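You operate a simulated robot arm through the tools that you are given. There is no shell and no other tool.

You run a simulated robot arm. Do the job below in one go: nothing can be reset, and whatever is moved stays where it is left.

JOB
Press sample can 75 until the display grades it, then slide it out.
Fine: can on the slide tray, tray IN, red lever DOWN; red lever UP before you slide it OUT; leave the can on the tray and the blue lever shut.

The check looks at the end state, three seconds after you hand in, the way a careful person would. Anything else that was tipped, shoved, dropped, spilled or broken makes it a failure.

ROBOT AND FRAMES
A 7-joint arm with a two-finger parallel gripper, fixed in place. Base frame: the origin is at the foot of the arm, x ahead of it, y to its left, z up; the work surface is at about z = 0. Readings come in cm, rad, newtons and seconds.
With the tool pointing down near the work surface it reaches from about 26 to 68 cm from the base axis. Its first joint turns from -2.897 to 2.897 rad. Payload 2.5 kg.
Tool frame: the origin (TCP) lies between the finger pads and is the grasp point; the fingertips stand 3 cm ahead of it; z points along the fingers, y is the line along which they close. The gripper opens to 9.4 cm. The fingers are 2.8 cm wide and 1 cm thick; the gripper's body (5 by 9.6 cm) begins 5.5 cm behind the TCP.
Orientation is told as [roll, pitch, yaw] about the base's x, y, z axes, in that order, counted from this pose: with the fingers straight down and closing along the base's y, the tool's x points along the base's -x, its y along +y and its z along -z.

CONTROLS
- The arm moves only by the tool nudge_tool. Its argument "series" is text: rows parted by semicolons, each of 7 numbers parted by spaces: the shift along the tool's x, y, z in cm, then the turn, a rotation vector about the tool's x, y, z in degrees, then the gripper command, from -1 (fully open) to 1 (shut), values between in proportion. In form: tx ty tz rx ry rz gripper; .... A call has 1 to 20 rows; each row is the pose to reach, as a shift and turn from the pose commanded when the call began, along the tool's axes at that moment. Each row takes 0.2 s and may step no farther than 5 cm and 0.15 rad from the row before; otherwise, or with a gripper value out of range, the whole call is refused. Where a pose cannot be reached the arm comes as near as it can. A force on the tool above 70 N (or 10 N above the force at the start of the call, whichever is more), or a blocked arm, ends the call early, and 0.2 s more pass. The fingers move at their own pace (about 7.2 cm/s each) and stop on an object; they squeeze with about 26 N. The grip force told is the motor's: it shows also when the fingers shut on nothing. Time passes only in rows, and 0.2 s behind the last, so rows that repeat a pose let the fingers close. It gives the time, the measured TCP pose, the force on the tool (base axes), the opening and the grip force at its end, in the units of the frame above (readings bear some noise), with the torque about the TCP (base axes, N m) and any sound that the robot's microphone picked up.
- Cameras (640 x 400 px; columns grow to the right, rows downward): "scene" is fixed at [22.08, -49.91, 75.62]; the picture's right is [0.88, -0.47, 0.00], its down [-0.25, -0.47, -0.85] and it looks along [0.39, 0.75, -0.53] (base axes); focal length 314 px, centre (320, 200). "wrist" rides on the gripper at [7.6, 1.4, -10.3] in the tool frame; the picture's right is [-0.18, 0.98, 0.00], its down [-0.75, -0.14, -0.64] and it looks along [-0.63, -0.12, 0.77] (tool axes); focal length 243 px, centre (320, 200). There is no depth. A picture from a camera that has moved, and an enlarged one, comes with that camera's place and axes in the base frame and with its lens.
- snapshot(camera): a new picture of that camera. No time passes.
- close_up(camera, box): a new picture of the part [left, top, right, bottom] of that camera's present view, enlarged. No time passes.
- sign_off(): hands the job in; it is judged then, once.

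Places have to be worked out from the pictures, the camera data and where the tool is seen. Open the gripper and draw the arm clear of the work before you hand the job in, unless the task says otherwise.

The tools are called after "Emit:" as name(argument=value, ...) on one line, values as JSON. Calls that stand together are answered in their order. nudge_tool: Moves the arm, as the interface text tells. Its arguments: {"type":"object","properties":{"series":{"type":"string"}},"required":["series"]} The other tools are called the same way: snapshot (camera) takes a picture; close_up (camera, box) takes an enlarged picture of a part of a camera's view; sign_off () hands the job in.

At the start:

```text
time: 0.0
ee_pos: [36.67, 6.2, 48.81]
tcp_rot: [0.001, 0.001, -0.001]
contact_force: [0.3, 0.1, 0.4]
ft_torque: [-0.04, 0.0, 0.0]
opening: 9.39
gripper_force: 0.1
```

scene: 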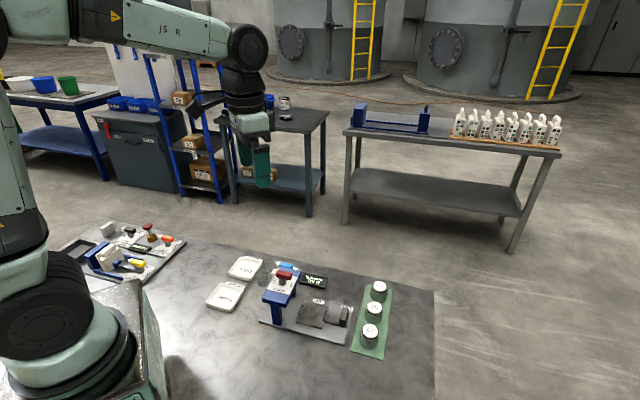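
wrist: 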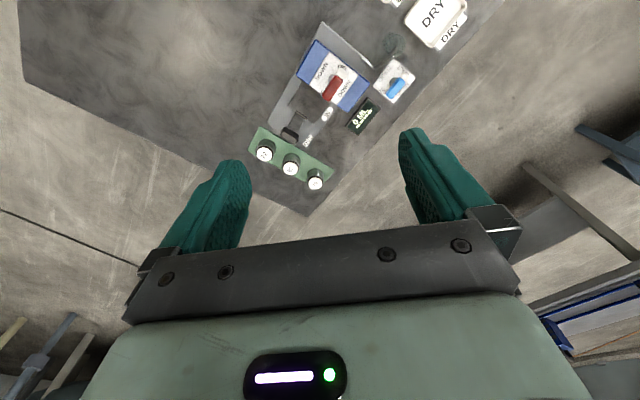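

I start by looking at the press area enlarged from both cameras to find the cans, the tray, the levers and the display.

Emit:
close_up(camera="scene", box=[190, 240, 410, 370])

Emit:
close_up(camera="wrist", box=[230, 0, 480, 200])

Emit:
close_up(camera="scene", box=[330, 270, 410, 360])

```text
2.91 times, centred on (300, 305) of scene
camera zoom: at [22.08, -49.91, 75.62], right [0.88, -0.47, 0.0], down [-0.25, -0.47, -0.85], along [0.39, 0.75, -0.53], focal length 914 px, centre (378, -106)
```

zoom: 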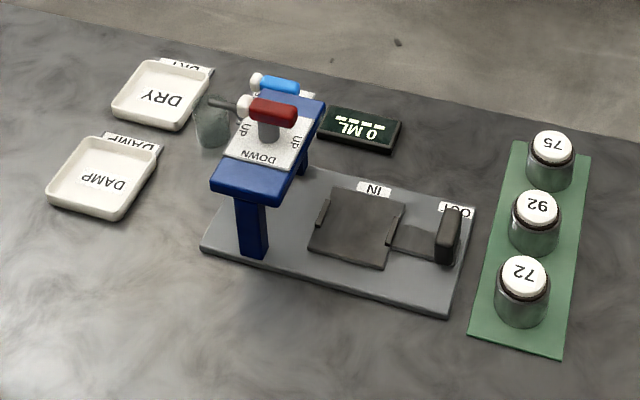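

```text
2.00 times, centred on (355, 100) of wrist
camera zoom: at [29.09, 7.6, 58.96], right [0.18, 0.98, 0.0], down [0.75, -0.14, 0.64], along [0.63, -0.12, -0.77], focal length 485 px, centre (250, 400)
```

zoom: 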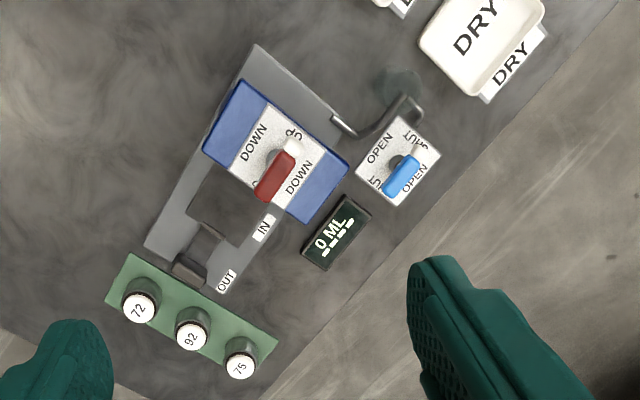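

```text
4.44 times, centred on (370, 315) of scene
camera zoom: at [22.08, -49.91, 75.62], right [0.88, -0.47, 0.0], down [-0.25, -0.47, -0.85], along [0.39, 0.75, -0.53], focal length 1396 px, centre (98, -311)
```

zoom: 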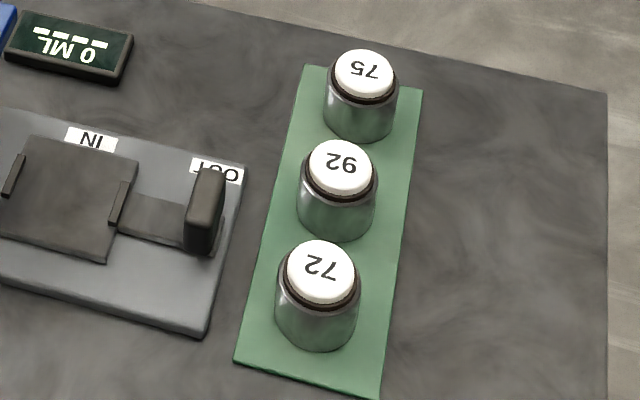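

Both views agree that can 75 is at about (67.1, -1.2) with its top near z≈5. The red lever is at about (41, 7.7, 14.5) and the tray, with its handle by OUT, is at about (47, 2). I lower the wrist camera over the press to read the lever labels.

Emit:
nudge_tool(series="1.1 0.6 3.4 0 0 0 -1; 2.2 1.2 6.8 0 0 0 -1; 3.3 1.9 10.2 0 0 0 -1; 4.4 2.5 13.6 0 0 0 -1; 5.5 3.1 17 0 0 0 -1; 6.6 3.8 20 0 0 0 -1; 6.6 3.8 20 0 0 0 -1")

Emit:
snapshot(camera="wrist")

Emit:
snapshot(camera="scene")

```text
time: 1.6
ee_pos: [30.28, 10.11, 28.74]
tcp_rot: [0.001, -0.001, 0.001]
contact_force: [0.0, 0.0, -0.2]
ft_torque: [-0.01, -0.06, 0.0]
opening: 9.39
gripper_force: 0.1
```

```text
taken
camera wrist: at [22.67, 11.57, 38.85], right [0.18, 0.98, 0.0], down [0.75, -0.14, 0.64], along [0.63, -0.12, -0.77], focal length 243 px, centre (320, 200)
```

wrist: 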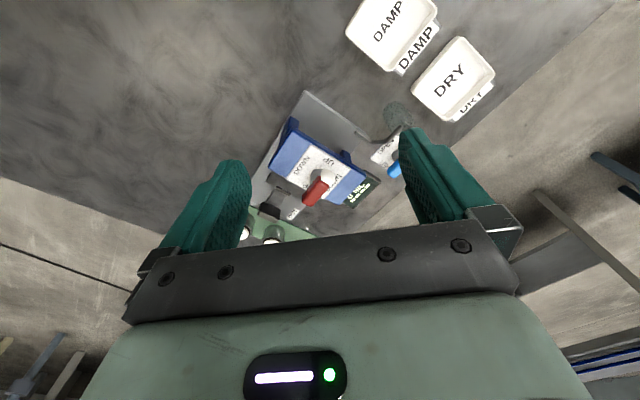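

```text
taken
```

scene: 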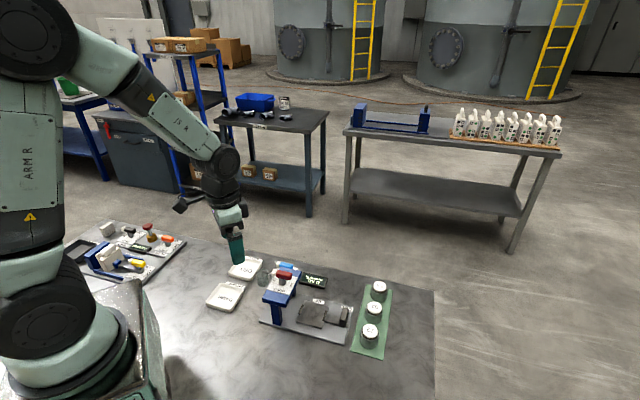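

Emit:
close_up(camera="wrist", box=[230, 80, 430, 250])

Emit:
close_up(camera="wrist", box=[270, 130, 370, 220])

Emit:
close_up(camera="scene", box=[255, 255, 335, 305])

```text
2.35 times, centred on (330, 165) of wrist
camera zoom: at [22.67, 11.57, 38.85], right [0.18, 0.98, 0.0], down [0.75, -0.14, 0.64], along [0.63, -0.12, -0.77], focal length 571 px, centre (296, 282)
```

zoom: 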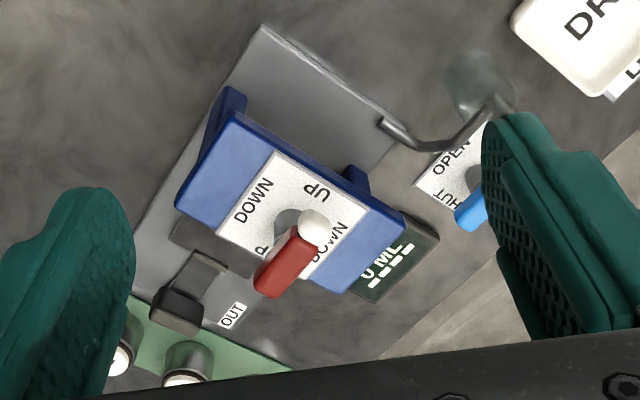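

```text
4.44 times, centred on (320, 175) of wrist
camera zoom: at [22.67, 11.57, 38.85], right [0.18, 0.98, 0.0], down [0.75, -0.14, 0.64], along [0.63, -0.12, -0.77], focal length 1078 px, centre (320, 311)
```

zoom: 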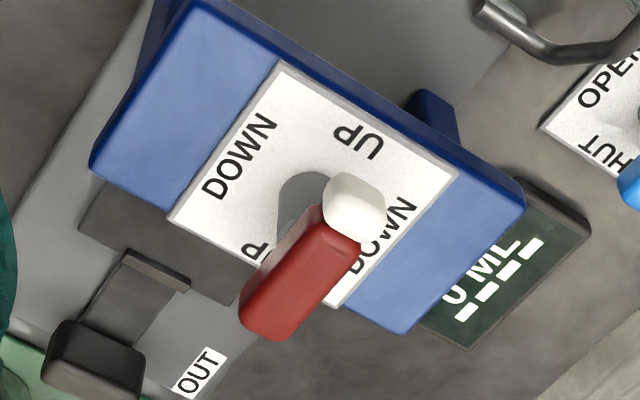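

```text
8.00 times, centred on (295, 280) of scene
camera zoom: at [22.08, -49.91, 75.62], right [0.88, -0.47, 0.0], down [-0.25, -0.47, -0.85], along [0.39, 0.75, -0.53], focal length 2512 px, centre (520, -440)
```

zoom: 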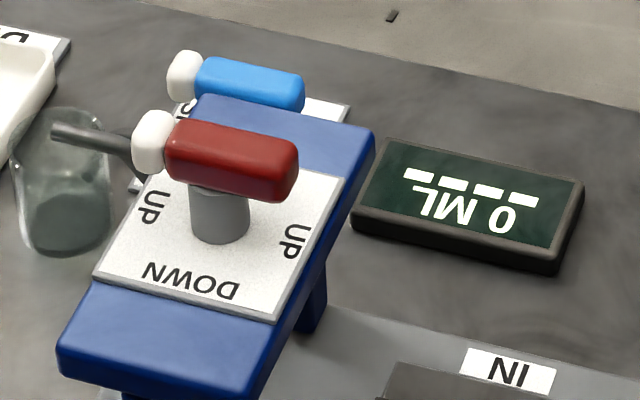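

The red lever is a bar in line with its two UP labels, and the blue one is in line with SHUT. The handle is by OUT, so the tray is OUT. I move over can 75, turning the gripper 45° so that it closes across the row of cans, and look closer.

Emit:
nudge_tool(series="-4 -1.24 0.5 0 0 -5 -1; -8 -2.5 1 0 0 -10 -1; -12 -3.7 1.6 0 0 -15 -1; -16 -5 2.1 0 0 -20 -1; -20 -6.2 2.6 0 0 -25 -1; -24 -7.5 3.2 0 0 -30 -1; -28 -8.7 3.8 0 0 -35 -1; -32 -10 4.3 0 0 -40 -1; -36 -11.2 4.8 0 0 -45 -1; -36 -11.2 4.8 0 0 -45 -1; -36 -11.2 4.8 0 0 -45 -1")

Emit:
snapshot(camera="wrist")

Emit:
snapshot(camera="scene")

```text
time: 4.0
ee_pos: [66.08, -0.96, 24.01]
tcp_rot: [0.001, 0.0, 0.787]
contact_force: [1.0, -0.6, 1.0]
ft_torque: [0.01, -0.01, -0.01]
opening: 9.41
gripper_force: 0.0
```

```text
taken
camera wrist: at [59.69, -5.31, 34.25], right [-0.57, 0.82, 0.0], down [0.63, 0.43, 0.64], along [0.53, 0.36, -0.77], focal length 243 px, centre (320, 200)
```

wrist: 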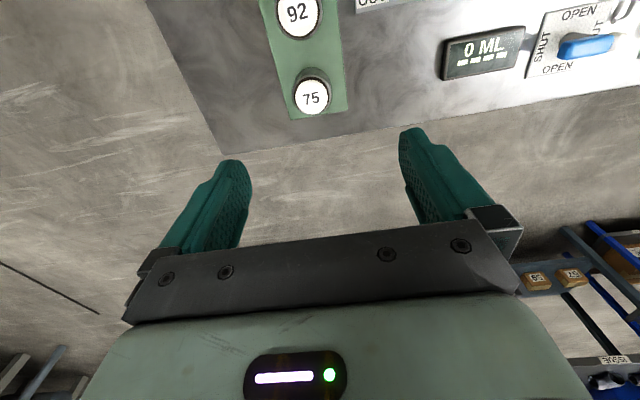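

```text
taken
```

scene: 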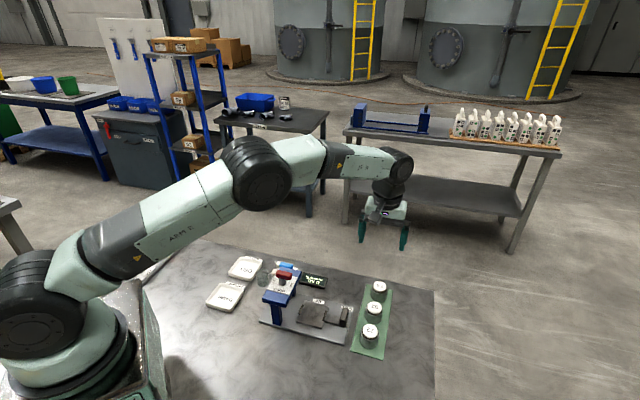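

The can is seen between the fingers, so I enlarge it to fix its position and width.

Emit:
close_up(camera="wrist", box=[250, 0, 390, 130])

Emit:
close_up(camera="wrist", box=[430, 0, 640, 100])

```text
3.08 times, centred on (320, 65) of wrist
camera zoom: at [59.69, -5.31, 34.25], right [-0.57, 0.82, 0.0], down [0.63, 0.43, 0.64], along [0.53, 0.36, -0.77], focal length 746 px, centre (320, 615)
```

zoom: 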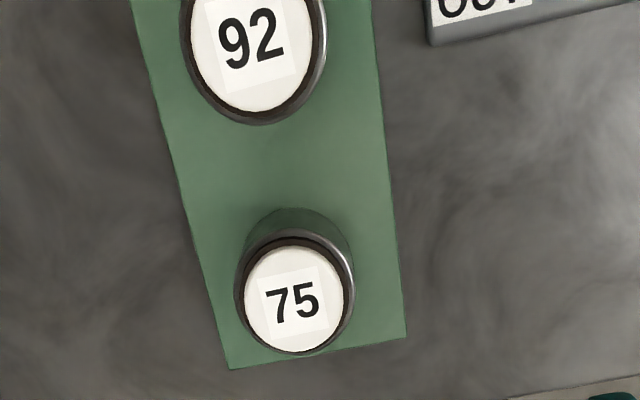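

```text
3.05 times, centred on (535, 50) of wrist
camera zoom: at [59.69, -5.31, 34.25], right [-0.57, 0.82, 0.0], down [0.63, 0.43, 0.64], along [0.53, 0.36, -0.77], focal length 739 px, centre (-335, 657)
```

zoom: 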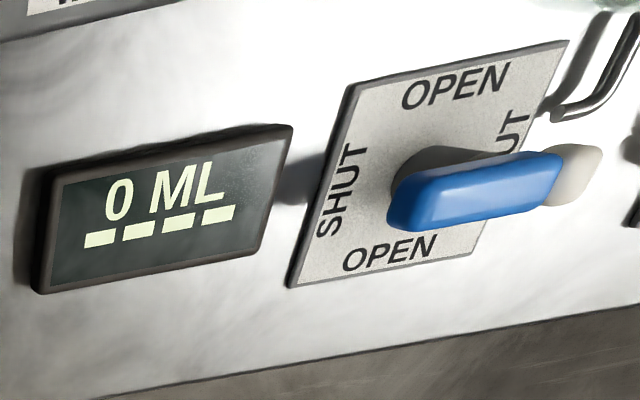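

Can 75 works out at about (67.45, -1.17), about 4.5 cm wide, with its top at z≈5.2. I shift over it and descend to z≈10, staying above the can tops, then check the alignment.

Emit:
nudge_tool(series="-0.44 -0.5 3.5 0 0 0 -1; -0.88 -1.03 7 0 0 0 -1; -0.88 -1.03 10.5 0 0 0 -1; -0.88 -1.03 14 0 0 0 -1; -0.88 -1.03 14 0 0 0 -1; -0.88 -1.03 14 0 0 0 -1")

Emit:
snapshot(camera="wrist")

Emit:
close_up(camera="scene", box=[300, 230, 440, 360])

```text
time: 5.4
ee_pos: [67.61, -1.19, 10.14]
tcp_rot: [0.0, -0.001, 0.785]
contact_force: [0.2, -0.2, 0.3]
ft_torque: [0.02, -0.03, 0.0]
opening: 9.41
gripper_force: 0.1
```

```text
taken
camera wrist: at [61.06, -5.56, 20.32], right [-0.56, 0.83, 0.0], down [0.63, 0.43, 0.64], along [0.53, 0.36, -0.77], focal length 243 px, centre (320, 200)
```

wrist: 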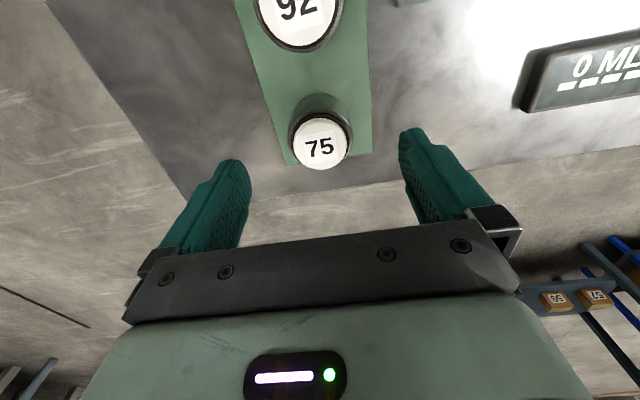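

```text
3.08 times, centred on (370, 295) of scene
camera zoom: at [22.08, -49.91, 75.62], right [0.88, -0.47, 0.0], down [-0.25, -0.47, -0.85], along [0.39, 0.75, -0.53], focal length 966 px, centre (166, -92)
```

zoom: 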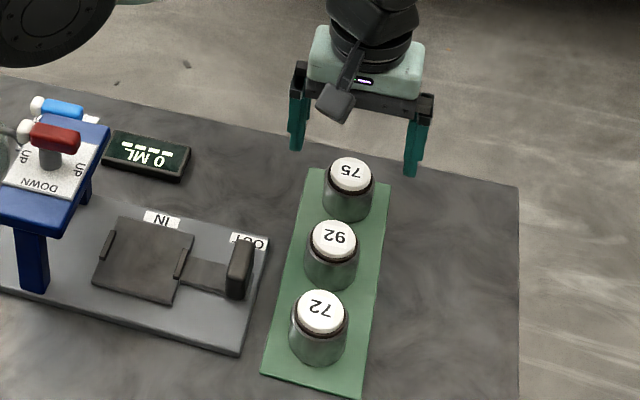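

The can's top lies at the predicted grasp column and row, within about 1 mm. I descend straight to z≈3.8 with the fingers open.

Emit:
nudge_tool(series="0 0 2 0 0 0 -1; 0 0 4 0 0 0 -1; 0 0 5.2 0 0 0 -1; 0 0 6.2 0 0 0 -1; 0 0 6.2 0 0 0 -1")

Emit:
snapshot(camera="wrist")

Emit:
close_up(camera="scene", box=[320, 250, 430, 350])

```text
time: 6.6
ee_pos: [67.61, -1.44, 3.76]
tcp_rot: [0.001, 0.001, 0.785]
contact_force: [-0.1, -0.5, -0.9]
ft_torque: [0.05, 0.02, -0.02]
opening: 9.4
gripper_force: 0.1
```

```text
taken
camera wrist: at [61.19, -5.73, 14.08], right [-0.56, 0.83, 0.0], down [0.63, 0.43, 0.64], along [0.53, 0.36, -0.77], focal length 243 px, centre (320, 200)
```

wrist: 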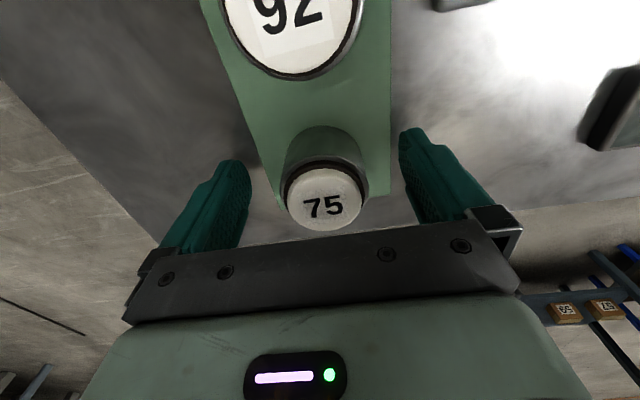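

```text
4.00 times, centred on (375, 300) of scene
camera zoom: at [22.08, -49.91, 75.62], right [0.88, -0.47, 0.0], down [-0.25, -0.47, -0.85], along [0.39, 0.75, -0.53], focal length 1256 px, centre (100, -200)
```

zoom: 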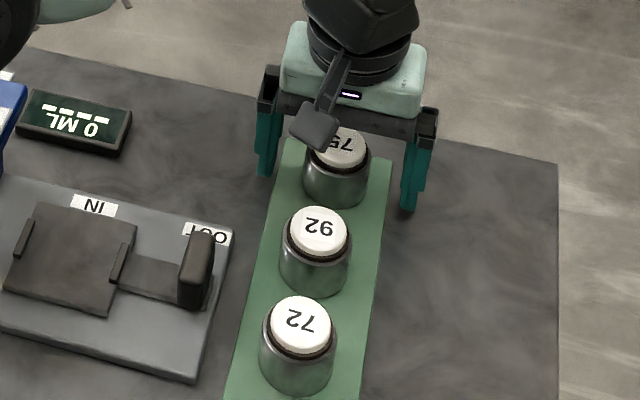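

The fingertips are about 0.8 cm above the mat, either side of the can, which sits about 0.2 cm toward tool +y. I centre on it and close.

Emit:
nudge_tool(series="0 0.2 0 0 0 0 -1; 0 0.2 0 0 0 0 0; 0 0.2 0 0 0 0 0.3; 0 0.2 0 0 0 0 1; 0 0.2 0 0 0 0 1; 0 0.2 0 0 0 0 1")

Emit:
snapshot(camera="wrist")

```text
time: 8.0
ee_pos: [67.42, -1.4, 3.91]
tcp_rot: [0.0, 0.0, 0.788]
contact_force: [0.7, -1.9, -0.1]
ft_torque: [0.01, 0.01, 0.0]
opening: 4.87
gripper_force: 26.4
```

```text
taken
camera wrist: at [60.99, -5.61, 14.11], right [-0.56, 0.83, 0.0], down [0.63, 0.43, 0.64], along [0.53, 0.36, -0.77], focal length 243 px, centre (320, 200)
```

wrist: 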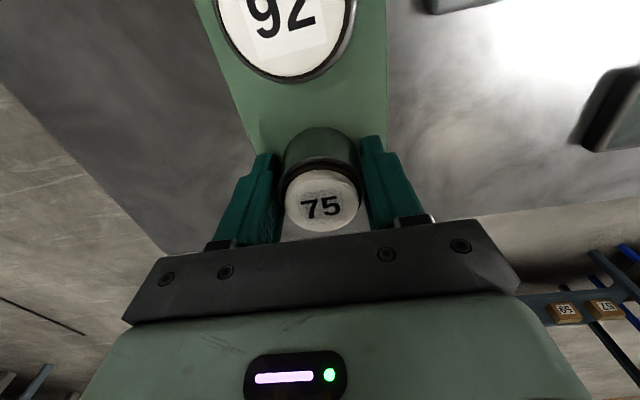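

The can is held with a 4.87 cm opening and 26 N. I lift it straight up clear of the neighbouring cans.

Emit:
nudge_tool(series="0 0 -1.5 0 0 0 1; 0 0 -4 0 0 0 1; 0 0 -8 0 0 0 1; 0 0 -12 0 0 0 1; 0 0 -16 0 0 0 1; 0 0 -16 0 0 0 1")

Emit:
snapshot(camera="wrist")

Emit:
snapshot(camera="scene")

```text
time: 9.4
ee_pos: [66.98, -1.13, 19.82]
tcp_rot: [0.001, 0.001, 0.784]
contact_force: [0.0, -0.8, -1.4]
ft_torque: [-0.01, 0.0, 0.0]
opening: 4.88
gripper_force: 25.9
```

```text
taken
camera wrist: at [60.59, -5.4, 30.12], right [-0.56, 0.83, 0.0], down [0.63, 0.43, 0.64], along [0.53, 0.36, -0.77], focal length 243 px, centre (320, 200)
```

wrist: 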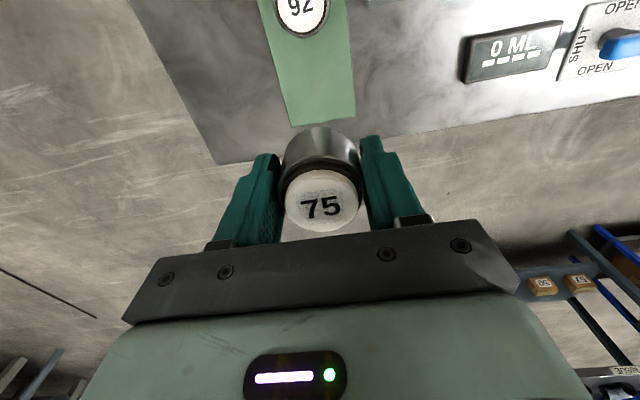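

```text
taken
```

scene: 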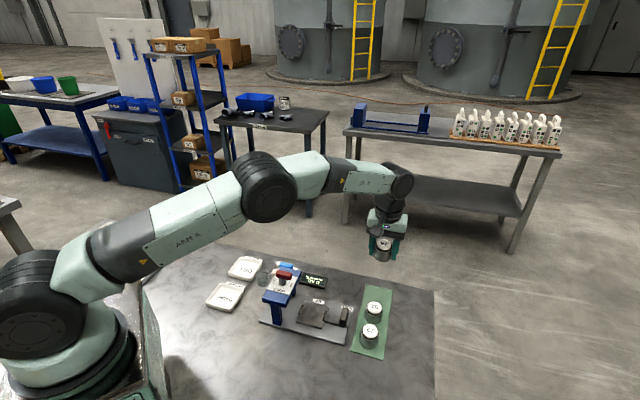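

The can is safely in hand. I carry it over the tray, estimated at (46.5, 1.8), at z≈22. On the way I turn the gripper to +135° so it closes across the slide and the camera sits away from the press bridge.

Emit:
nudge_tool(series="1.04 1.38 -0.4 0 0 -7.5 1; 2.07 2.76 -0.8 0 0 -15 1; 3.11 4.13 -1.2 0 0 -22.5 1; 4.15 5.51 -1.6 0 0 -30 1; 5.18 6.89 -2 0 0 -37.5 1; 6.22 8.27 -2.2 0 0 -45 1; 7.26 9.65 -2.2 0 0 -52.5 1; 8.29 11.03 -2.2 0 0 -60 1; 9.33 12.4 -2.2 0 0 -67.5 1; 10.37 13.78 -2.2 0 0 -75 1; 11.4 15.16 -2.2 0 0 -82.5 1; 12.44 16.54 -2.2 0 0 -90 1; 12.44 16.54 -2.2 0 0 -90 1; 12.44 16.54 -2.2 0 0 -90 1")

Emit:
snapshot(camera="wrist")

Emit:
snapshot(camera="scene")

```text
time: 12.4
ee_pos: [47.0, 1.47, 22.11]
tcp_rot: [-0.001, -0.001, 2.356]
contact_force: [-0.5, 0.5, -1.1]
ft_torque: [0.03, 0.0, 0.04]
opening: 4.86
gripper_force: 26.2
```

```text
taken
camera wrist: at [51.33, -4.81, 32.32], right [-0.82, -0.57, 0.0], down [-0.43, 0.63, 0.64], along [-0.36, 0.53, -0.77], focal length 243 px, centre (320, 200)
```

wrist: 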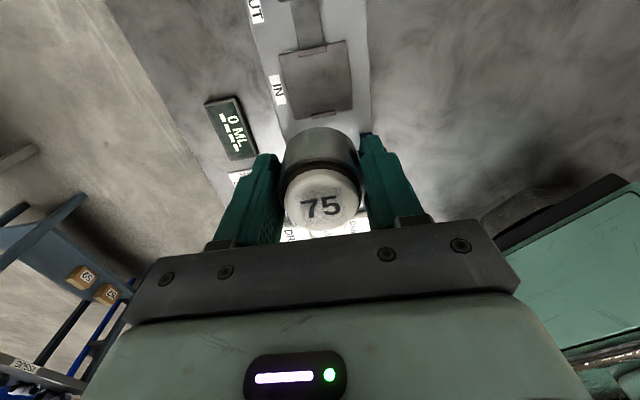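

```text
taken
```

scene: 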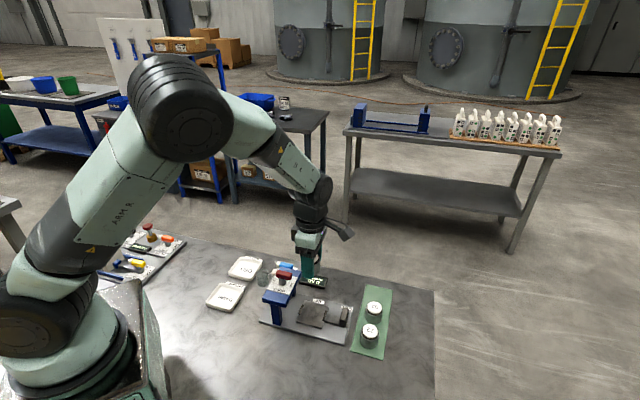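

The turn to +135° was reached, and the tray shows just above the can in the picture. I enlarge it to measure its centre and rims.

Emit:
close_up(camera="wrist", box=[230, 0, 410, 130])

Emit:
close_up(camera="scene", box=[250, 250, 370, 350])

```text
3.08 times, centred on (320, 65) of wrist
camera zoom: at [51.33, -4.81, 32.32], right [-0.82, -0.57, 0.0], down [-0.43, 0.63, 0.64], along [-0.36, 0.53, -0.77], focal length 746 px, centre (320, 615)
```

zoom: 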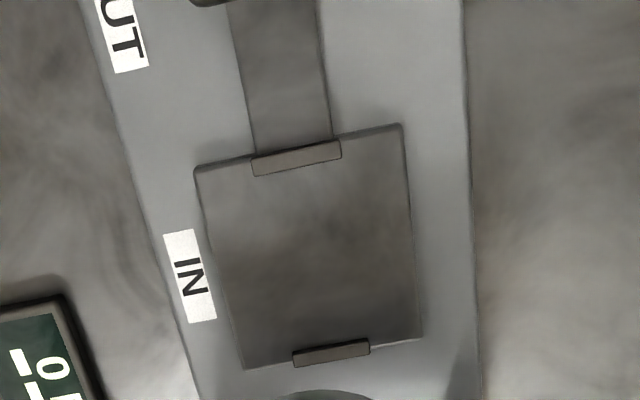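

```text
4.00 times, centred on (310, 300) of scene
camera zoom: at [22.08, -49.91, 75.62], right [0.88, -0.47, 0.0], down [-0.25, -0.47, -0.85], along [0.39, 0.75, -0.53], focal length 1256 px, centre (360, -200)
```

zoom: 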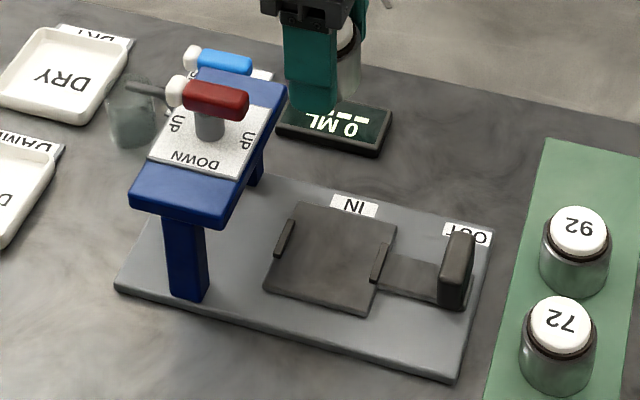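

In the tool frame the tray is a 7.5 cm square, square-on to the gripper, and its centre is offset only (-0.2, -0.3) cm from the TCP, at about (47.05, 1.9). I correct for that and lower the can to just above the tray.

Emit:
nudge_tool(series="-0.15 -0.16 3 0 0 0 1; -0.3 -0.32 6 0 0 0 1; -0.3 -0.32 9 0 0 0 1; -0.3 -0.32 12 0 0 0 1; -0.3 -0.32 14 0 0 0 1; -0.3 -0.32 15 0 0 0 1; -0.3 -0.32 15 0 0 0 1; -0.3 -0.32 15 0 0 0 1")

Emit:
snapshot(camera="wrist")

Emit:
close_up(camera="scene", box=[250, 230, 370, 350])

```text
time: 14.2
ee_pos: [46.94, 2.22, 6.79]
tcp_rot: [-0.001, 0.001, 2.356]
contact_force: [0.1, 0.4, -1.6]
ft_torque: [-0.01, 0.02, -0.01]
opening: 4.83
gripper_force: 25.9
```

```text
taken
camera wrist: at [51.24, -4.16, 17.04], right [-0.83, -0.56, 0.0], down [-0.43, 0.63, 0.64], along [-0.36, 0.53, -0.77], focal length 243 px, centre (320, 200)
```

wrist: 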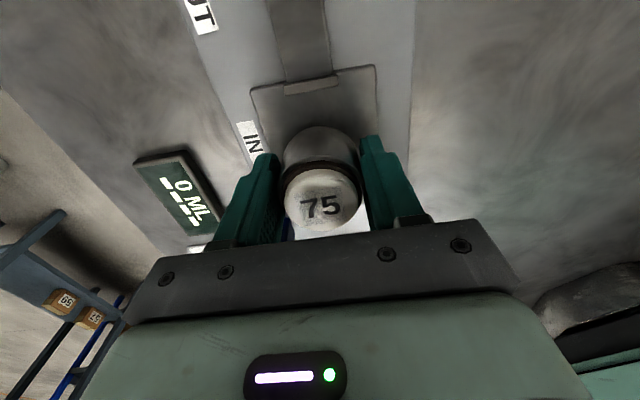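

```text
3.33 times, centred on (310, 290) of scene
camera zoom: at [22.08, -49.91, 75.62], right [0.88, -0.47, 0.0], down [-0.25, -0.47, -0.85], along [0.39, 0.75, -0.53], focal length 1047 px, centre (353, -100)
```

zoom: 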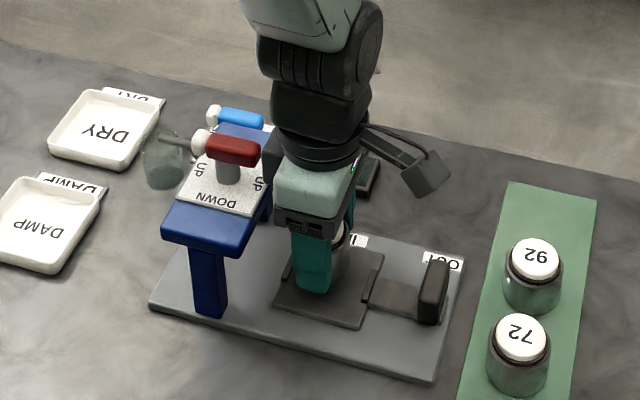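

Before going lower, I check the clearance between the hand and the red lever's end.

Emit:
close_up(camera="scene", box=[295, 245, 365, 300])

Emit:
close_up(camera="scene", box=[300, 270, 350, 345])

Emit:
close_up(camera="wrist", box=[220, 50, 430, 240])

```text
7.27 times, centred on (330, 272) of scene
camera zoom: at [22.08, -49.91, 75.62], right [0.88, -0.47, 0.0], down [-0.25, -0.47, -0.85], along [0.39, 0.75, -0.53], focal length 2284 px, centre (247, -327)
```

zoom: 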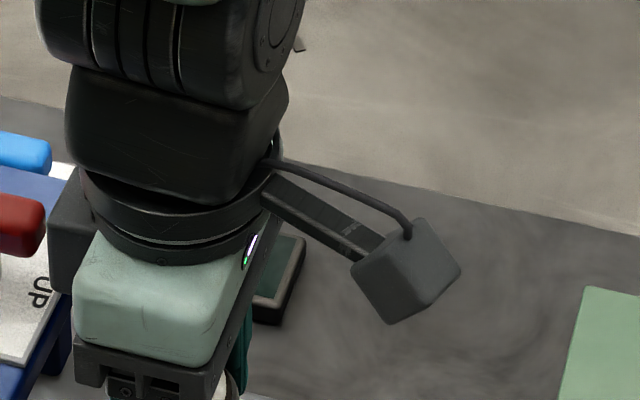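

```text
5.33 times, centred on (325, 308) of scene
camera zoom: at [22.08, -49.91, 75.62], right [0.88, -0.47, 0.0], down [-0.25, -0.47, -0.85], along [0.39, 0.75, -0.53], focal length 1675 px, centre (293, -373)
```

zoom: 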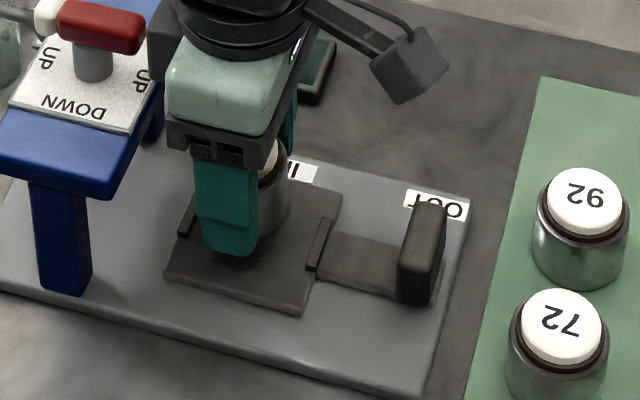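

```text
2.11 times, centred on (325, 145) of wrist
camera zoom: at [51.24, -4.16, 17.04], right [-0.83, -0.56, 0.0], down [-0.43, 0.63, 0.64], along [-0.36, 0.53, -0.77], focal length 511 px, centre (310, 316)
```

zoom: 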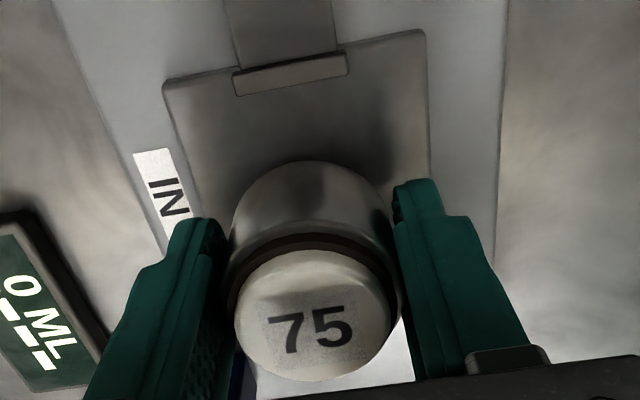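

A dark box on the press side of the hand will pass about 1.3 cm from the lever's end. The can also sits about 0.6 cm too far toward the press, so I shift +0.55 cm outward, which widens that gap, and then lower.

Emit:
nudge_tool(series="0.3 0.1 0 0 0 0 1; 0.55 0.15 0 0 0 0 1; 0.55 0.15 0.5 0 0 0 1; 0.55 0.15 1 0 0 0 1; 0.55 0.15 1 0 0 0 1")

Emit:
close_up(camera="wrist", box=[220, 50, 430, 240])

Emit:
close_up(camera="scene", box=[280, 255, 360, 325])

```text
time: 15.4
ee_pos: [46.91, 1.72, 6.04]
tcp_rot: [0.001, 0.0, 2.356]
contact_force: [0.0, 0.5, -0.5]
ft_torque: [-0.02, 0.0, -0.04]
opening: 4.86
gripper_force: 25.8
```

```text
2.11 times, centred on (325, 145) of wrist
camera zoom: at [51.31, -4.64, 16.23], right [-0.83, -0.56, 0.0], down [-0.43, 0.63, 0.64], along [-0.36, 0.53, -0.77], focal length 511 px, centre (310, 316)
```

zoom: 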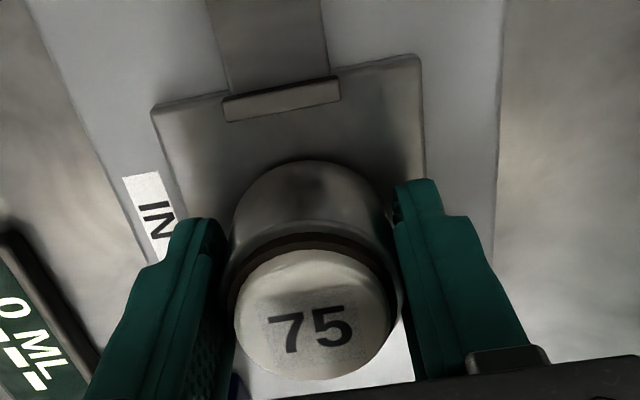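

```text
5.71 times, centred on (320, 290) of scene
camera zoom: at [22.08, -49.91, 75.62], right [0.88, -0.47, 0.0], down [-0.25, -0.47, -0.85], along [0.39, 0.75, -0.53], focal length 1794 px, centre (320, -314)
```

zoom: 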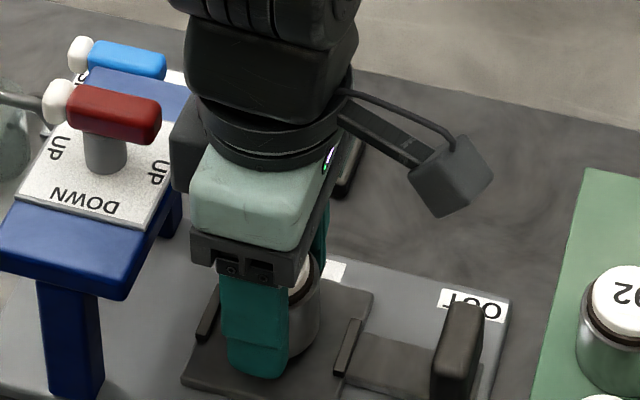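

The tray's centre is now within about 0.2 cm of the can's axis. I lower in small steps, watching the force.

Emit:
nudge_tool(series="0.15 -0.08 0.2 0 0 0 1; 0.15 -0.08 0.4 0 0 0 1; 0.15 -0.08 0.5 0 0 0 1; 0.15 -0.08 0.5 0 0 0 1")

Emit:
close_up(camera="scene", box=[300, 285, 350, 325])

```text
time: 16.4
ee_pos: [47.25, 1.8, 5.51]
tcp_rot: [0.0, 0.0, 2.358]
contact_force: [-0.2, 0.0, -0.9]
ft_torque: [0.0, 0.02, 0.02]
opening: 4.82
gripper_force: 26.1
```

```text
10.00 times, centred on (325, 305) of scene
camera zoom: at [22.08, -49.91, 75.62], right [0.88, -0.47, 0.0], down [-0.25, -0.47, -0.85], along [0.39, 0.75, -0.53], focal length 3140 px, centre (270, -850)
```

zoom: 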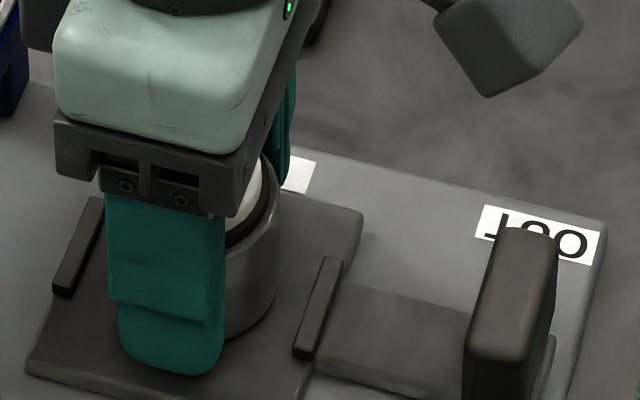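

There is no contact yet, so I lower another 0.2 cm.

Emit:
nudge_tool(series="0 0 0.1 0 0 0 1; 0 0 0.2 0 0 0 1; 0 0 0.2 0 0 0 1")

```text
time: 17.2
ee_pos: [47.29, 1.63, 5.22]
tcp_rot: [0.0, 0.0, 2.357]
contact_force: [-5.6, 0.6, 14.8]
ft_torque: [-0.13, 0.16, -0.04]
opening: 4.83
gripper_force: 26.4
```

A 15 N upward force shows the can has met the tray. I ease off a touch, then open the fingers.

Emit:
nudge_tool(series="0 0 -0.08 0 0 0 1; 0 0 -0.08 0 0 0 1; 0 0 -0.08 0 0 0 -0.15; 0 0 -0.08 0 0 0 -0.4; 0 0 -0.08 0 0 0 -0.6; 0 0 -0.08 0 0 0 -0.6")

Emit:
close_up(camera="wrist", box=[200, 30, 450, 240])

Emit:
close_up(camera="scene", box=[280, 255, 360, 325])

```text
time: 18.6
ee_pos: [47.25, 1.51, 5.37]
tcp_rot: [0.0, -0.001, 2.356]
contact_force: [0.0, 0.1, 0.0]
ft_torque: [-0.03, -0.03, 0.0]
opening: 7.48
gripper_force: 0.1
```

```text
1.90 times, centred on (325, 135) of wrist
camera zoom: at [51.57, -4.79, 15.54], right [-0.83, -0.56, 0.0], down [-0.43, 0.63, 0.64], along [-0.36, 0.53, -0.77], focal length 462 px, centre (310, 324)
```

zoom: 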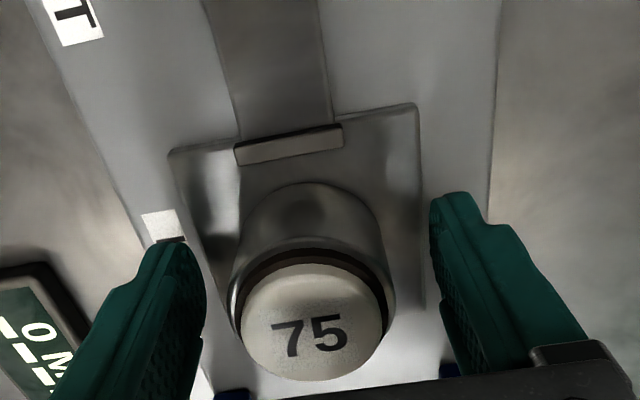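

```text
5.71 times, centred on (320, 290) of scene
camera zoom: at [22.08, -49.91, 75.62], right [0.88, -0.47, 0.0], down [-0.25, -0.47, -0.85], along [0.39, 0.75, -0.53], focal length 1794 px, centre (320, -314)
```

zoom: 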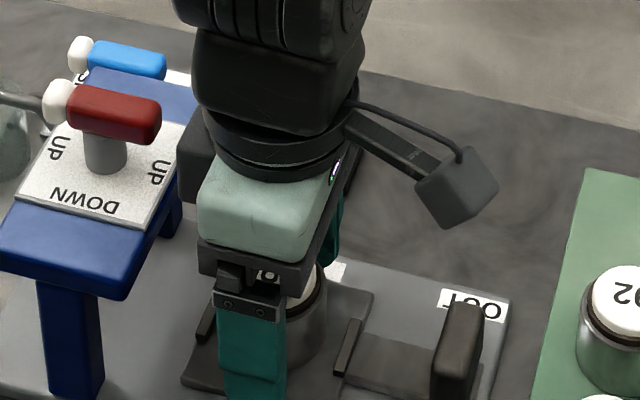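

The can stands upright on the tray and the fingers are clear of it. I lift straight up and look at how it is centred.

Emit:
nudge_tool(series="0 0 -2 0 0 0 -0.6; 0 0 -5 0 0 0 -0.6; 0 0 -9 0 0 0 -0.6; 0 0 -13 0 0 0 -0.6; 0 0 -17 0 0 0 -0.6; 0 0 -17 0 0 0 -0.6")

Emit:
close_up(camera="wrist", box=[230, 0, 410, 160])

Emit:
close_up(camera="scene", box=[250, 260, 370, 350])

Emit:
snapshot(camera="wrist")

```text
time: 20.0
ee_pos: [47.23, 1.45, 22.33]
tcp_rot: [0.0, 0.0, 2.356]
contact_force: [-0.8, 0.8, 0.1]
ft_torque: [0.0, 0.03, -0.01]
opening: 7.5
gripper_force: 0.0
```

```text
2.50 times, centred on (320, 80) of wrist
camera zoom: at [51.6, -4.78, 32.54], right [-0.83, -0.56, 0.0], down [-0.43, 0.63, 0.64], along [-0.36, 0.53, -0.77], focal length 606 px, centre (320, 500)
```

zoom: 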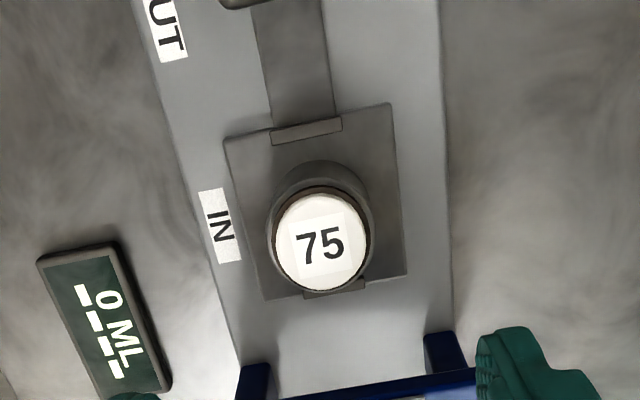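

```text
4.44 times, centred on (310, 305) of scene
camera zoom: at [22.08, -49.91, 75.62], right [0.88, -0.47, 0.0], down [-0.25, -0.47, -0.85], along [0.39, 0.75, -0.53], focal length 1396 px, centre (364, -267)
```

zoom: 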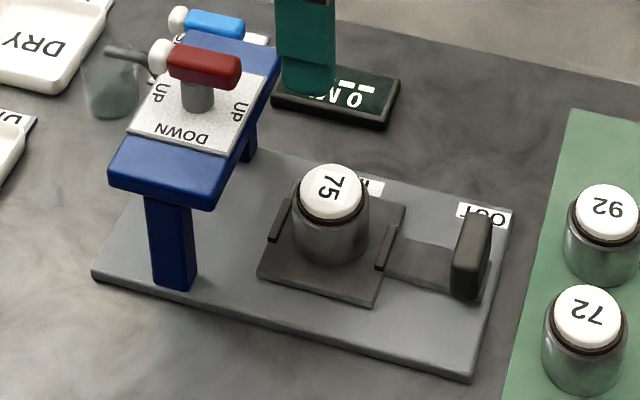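

```text
taken
camera wrist: at [51.6, -4.78, 32.54], right [-0.83, -0.56, 0.0], down [-0.43, 0.63, 0.64], along [-0.36, 0.53, -0.77], focal length 243 px, centre (320, 200)
```

wrist: 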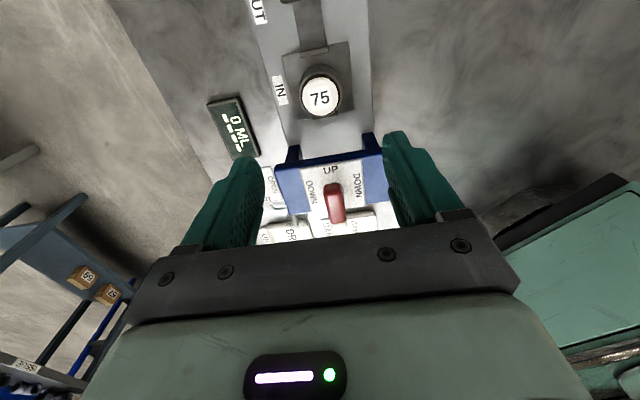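

The can is centred on the tray within 1 mm. Next I move outward along the slide to hover over the handle and measure it.

Emit:
nudge_tool(series="3 0 0 0 0 0 -0.6; 6 0 0 0 0 0 -0.6; 9 0 0 0 0 0 -0.6; 9 0 2 0 0 0 -0.6; 9 0 2 0 0 0 -0.6")

Emit:
close_up(camera="wrist", box=[230, 0, 410, 160])

Emit:
snapshot(camera="scene")

```text
time: 21.2
ee_pos: [53.27, -4.9, 19.9]
tcp_rot: [0.0, 0.0, 2.357]
contact_force: [-0.2, -0.5, -0.3]
ft_torque: [0.0, 0.0, -0.01]
opening: 7.52
gripper_force: 0.1
```

```text
2.50 times, centred on (320, 80) of wrist
camera zoom: at [57.78, -11.17, 30.21], right [-0.83, -0.56, 0.0], down [-0.43, 0.63, 0.64], along [-0.36, 0.53, -0.77], focal length 606 px, centre (320, 500)
```

zoom: 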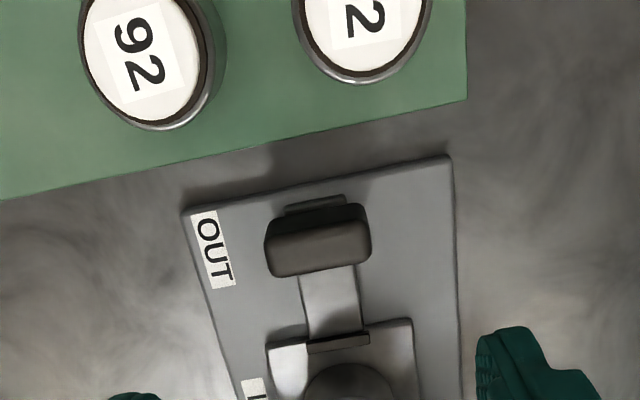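

```text
taken
```

scene: 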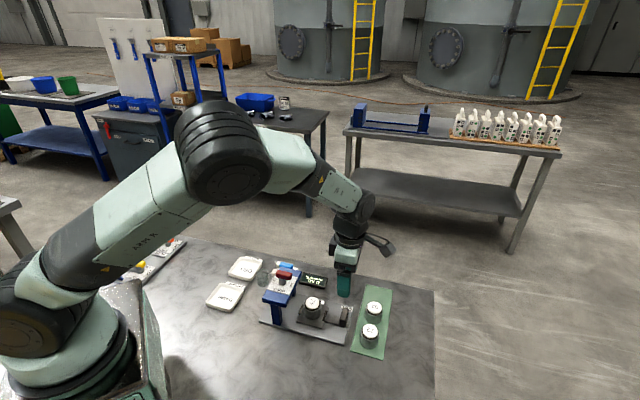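

The handle is about 4 cm wide across the slide. I need its height and thickness better, so I take closer views.

Emit:
close_up(camera="scene", box=[325, 295, 365, 335])

Emit:
close_up(camera="wrist", box=[285, 60, 365, 130])

```text
10.00 times, centred on (345, 315) of scene
camera zoom: at [22.08, -49.91, 75.62], right [0.88, -0.47, 0.0], down [-0.25, -0.47, -0.85], along [0.39, 0.75, -0.53], focal length 3140 px, centre (70, -950)
```

zoom: 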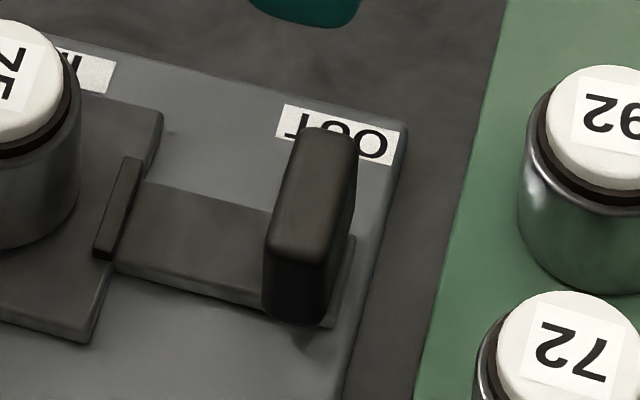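

```text
5.71 times, centred on (325, 95) of wrist
camera zoom: at [57.78, -11.17, 30.21], right [-0.83, -0.56, 0.0], down [-0.43, 0.63, 0.64], along [-0.36, 0.53, -0.77], focal length 1386 px, centre (291, 800)
```

zoom: 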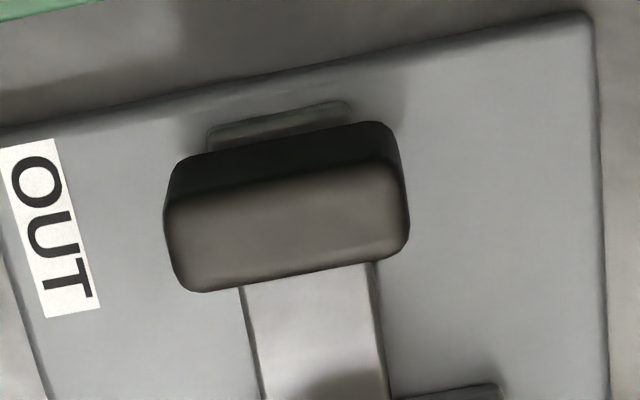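

The handle's top is about 4.1 × 1.55 cm, at z≈4.2, and it lies about (-0.4, -0.2) cm from the TCP in the tool frame. I centre over it, drop to z≈8, and check again.

Emit:
nudge_tool(series="-0.2 -0.1 3 0 0 0 -0.6; -0.41 -0.22 6 0 0 0 -0.6; -0.41 -0.22 9 0 0 0 -0.6; -0.41 -0.22 11.9 0 0 0 -0.6; -0.41 -0.22 11.9 0 0 0 -0.6; -0.41 -0.22 11.9 0 0 0 -0.6")

Emit:
close_up(camera="wrist", box=[200, 40, 440, 240])

Emit:
close_up(camera="scene", box=[300, 270, 390, 350])

```text
time: 22.6
ee_pos: [53.45, -4.26, 8.44]
tcp_rot: [0.001, 0.0, 2.356]
contact_force: [-0.6, 0.0, -1.5]
ft_torque: [-0.02, 0.0, -0.01]
opening: 7.49
gripper_force: 0.0
```

```text
2.00 times, centred on (320, 140) of wrist
camera zoom: at [57.86, -10.69, 18.67], right [-0.83, -0.56, 0.0], down [-0.43, 0.63, 0.64], along [-0.36, 0.53, -0.77], focal length 485 px, centre (320, 320)
```

zoom: 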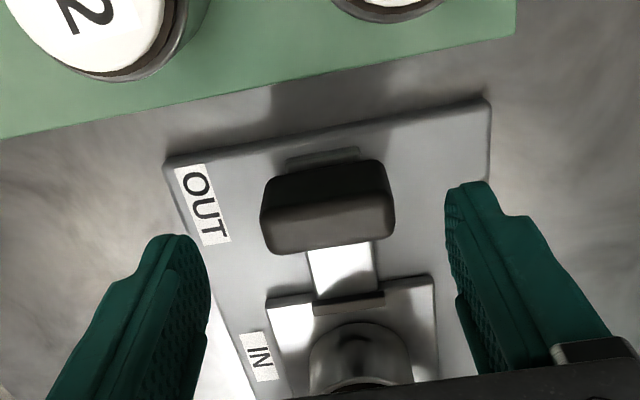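

```text
5.00 times, centred on (345, 310) of scene
camera zoom: at [22.08, -49.91, 75.62], right [0.88, -0.47, 0.0], down [-0.25, -0.47, -0.85], along [0.39, 0.75, -0.53], focal length 1570 px, centre (195, -350)
```

zoom: 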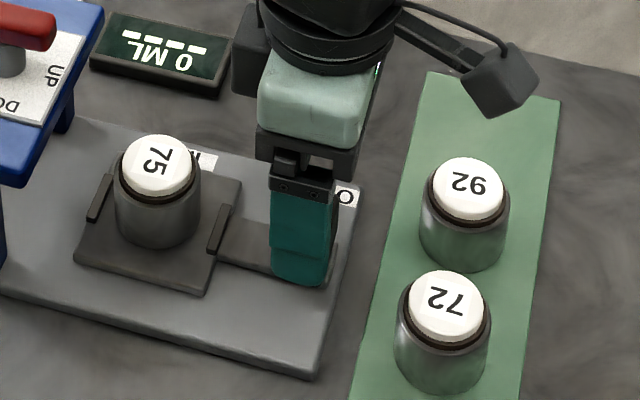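

The handle is within about 2 mm of centre. I lower to z≈5, which puts the fingertips about 2 cm above the table, and close on it.

Emit:
nudge_tool(series="-0.05 0.15 1.2 0 0 0 -0.6; -0.05 0.15 2.4 0 0 0 -0.6; -0.05 0.15 3.4 0 0 0 -0.6; -0.05 0.15 3.4 0 0 0 -0.6")

Emit:
close_up(camera="wrist", box=[200, 40, 440, 240])

Emit:
close_up(camera="scene", box=[300, 270, 390, 350])

```text
time: 23.6
ee_pos: [53.42, -4.36, 5.2]
tcp_rot: [0.0, 0.002, 2.357]
contact_force: [-0.3, 0.3, -0.3]
ft_torque: [-0.03, 0.0, -0.01]
opening: 7.51
gripper_force: 0.1
```

```text
2.00 times, centred on (320, 140) of wrist
camera zoom: at [57.77, -10.76, 15.39], right [-0.83, -0.56, 0.0], down [-0.43, 0.63, 0.64], along [-0.36, 0.53, -0.77], focal length 485 px, centre (320, 320)
```

zoom: 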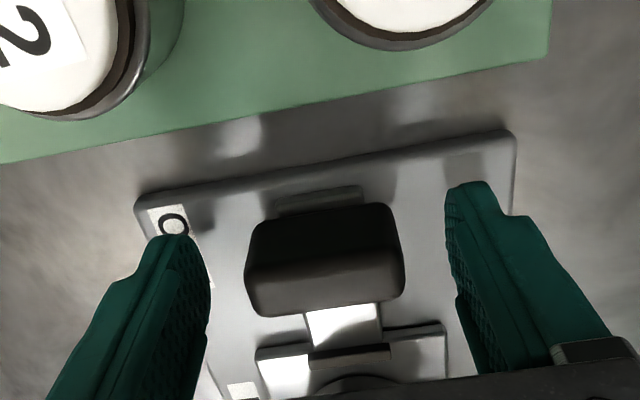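

```text
5.00 times, centred on (345, 310) of scene
camera zoom: at [22.08, -49.91, 75.62], right [0.88, -0.47, 0.0], down [-0.25, -0.47, -0.85], along [0.39, 0.75, -0.53], focal length 1570 px, centre (195, -350)
```

zoom: 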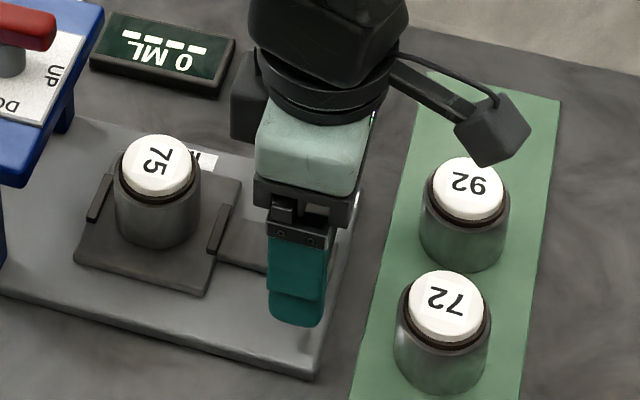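

The fingers flank the handle evenly. I lower another 0.3 cm and close.

Emit:
nudge_tool(series="0 0 0.3 0 0 0 -0.6; 0 0 0.3 0 0 0 0; 0 0 0.3 0 0 0 0.4; 0 0 0.3 0 0 0 1; 0 0 0.3 0 0 0 1")

Emit:
close_up(camera="wrist", box=[200, 40, 440, 240])

```text
time: 24.8
ee_pos: [53.37, -4.6, 4.87]
tcp_rot: [0.004, -0.001, 2.353]
contact_force: [-10.4, -10.2, 5.2]
ft_torque: [-0.01, 0.03, -0.01]
opening: 4.66
gripper_force: 45.3
```

```text
2.00 times, centred on (320, 140) of wrist
camera zoom: at [57.68, -10.83, 15.07], right [-0.83, -0.56, 0.0], down [-0.43, 0.63, 0.64], along [-0.36, 0.53, -0.77], focal length 485 px, centre (320, 320)
```

zoom: 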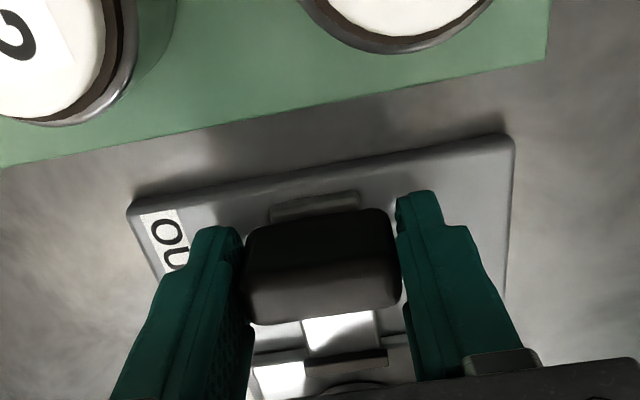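

The grip is on the handle, but there is a sideways load of about 14 N toward tool +y, so the handle isn't quite centred between the fingers. I shift slightly that way to relieve it.

Emit:
nudge_tool(series="0 0.1 0 0 0 0 1; 0 0.2 0 0 0 0 1; 0 0.2 0 0 0 0 1; 0 0.2 0 0 0 0 1")

```text
time: 25.8
ee_pos: [53.34, -4.62, 4.87]
tcp_rot: [-0.002, 0.002, 2.356]
contact_force: [-7.3, -6.2, 19.1]
ft_torque: [-0.63, 0.84, 0.16]
opening: 4.67
gripper_force: 45.2
```

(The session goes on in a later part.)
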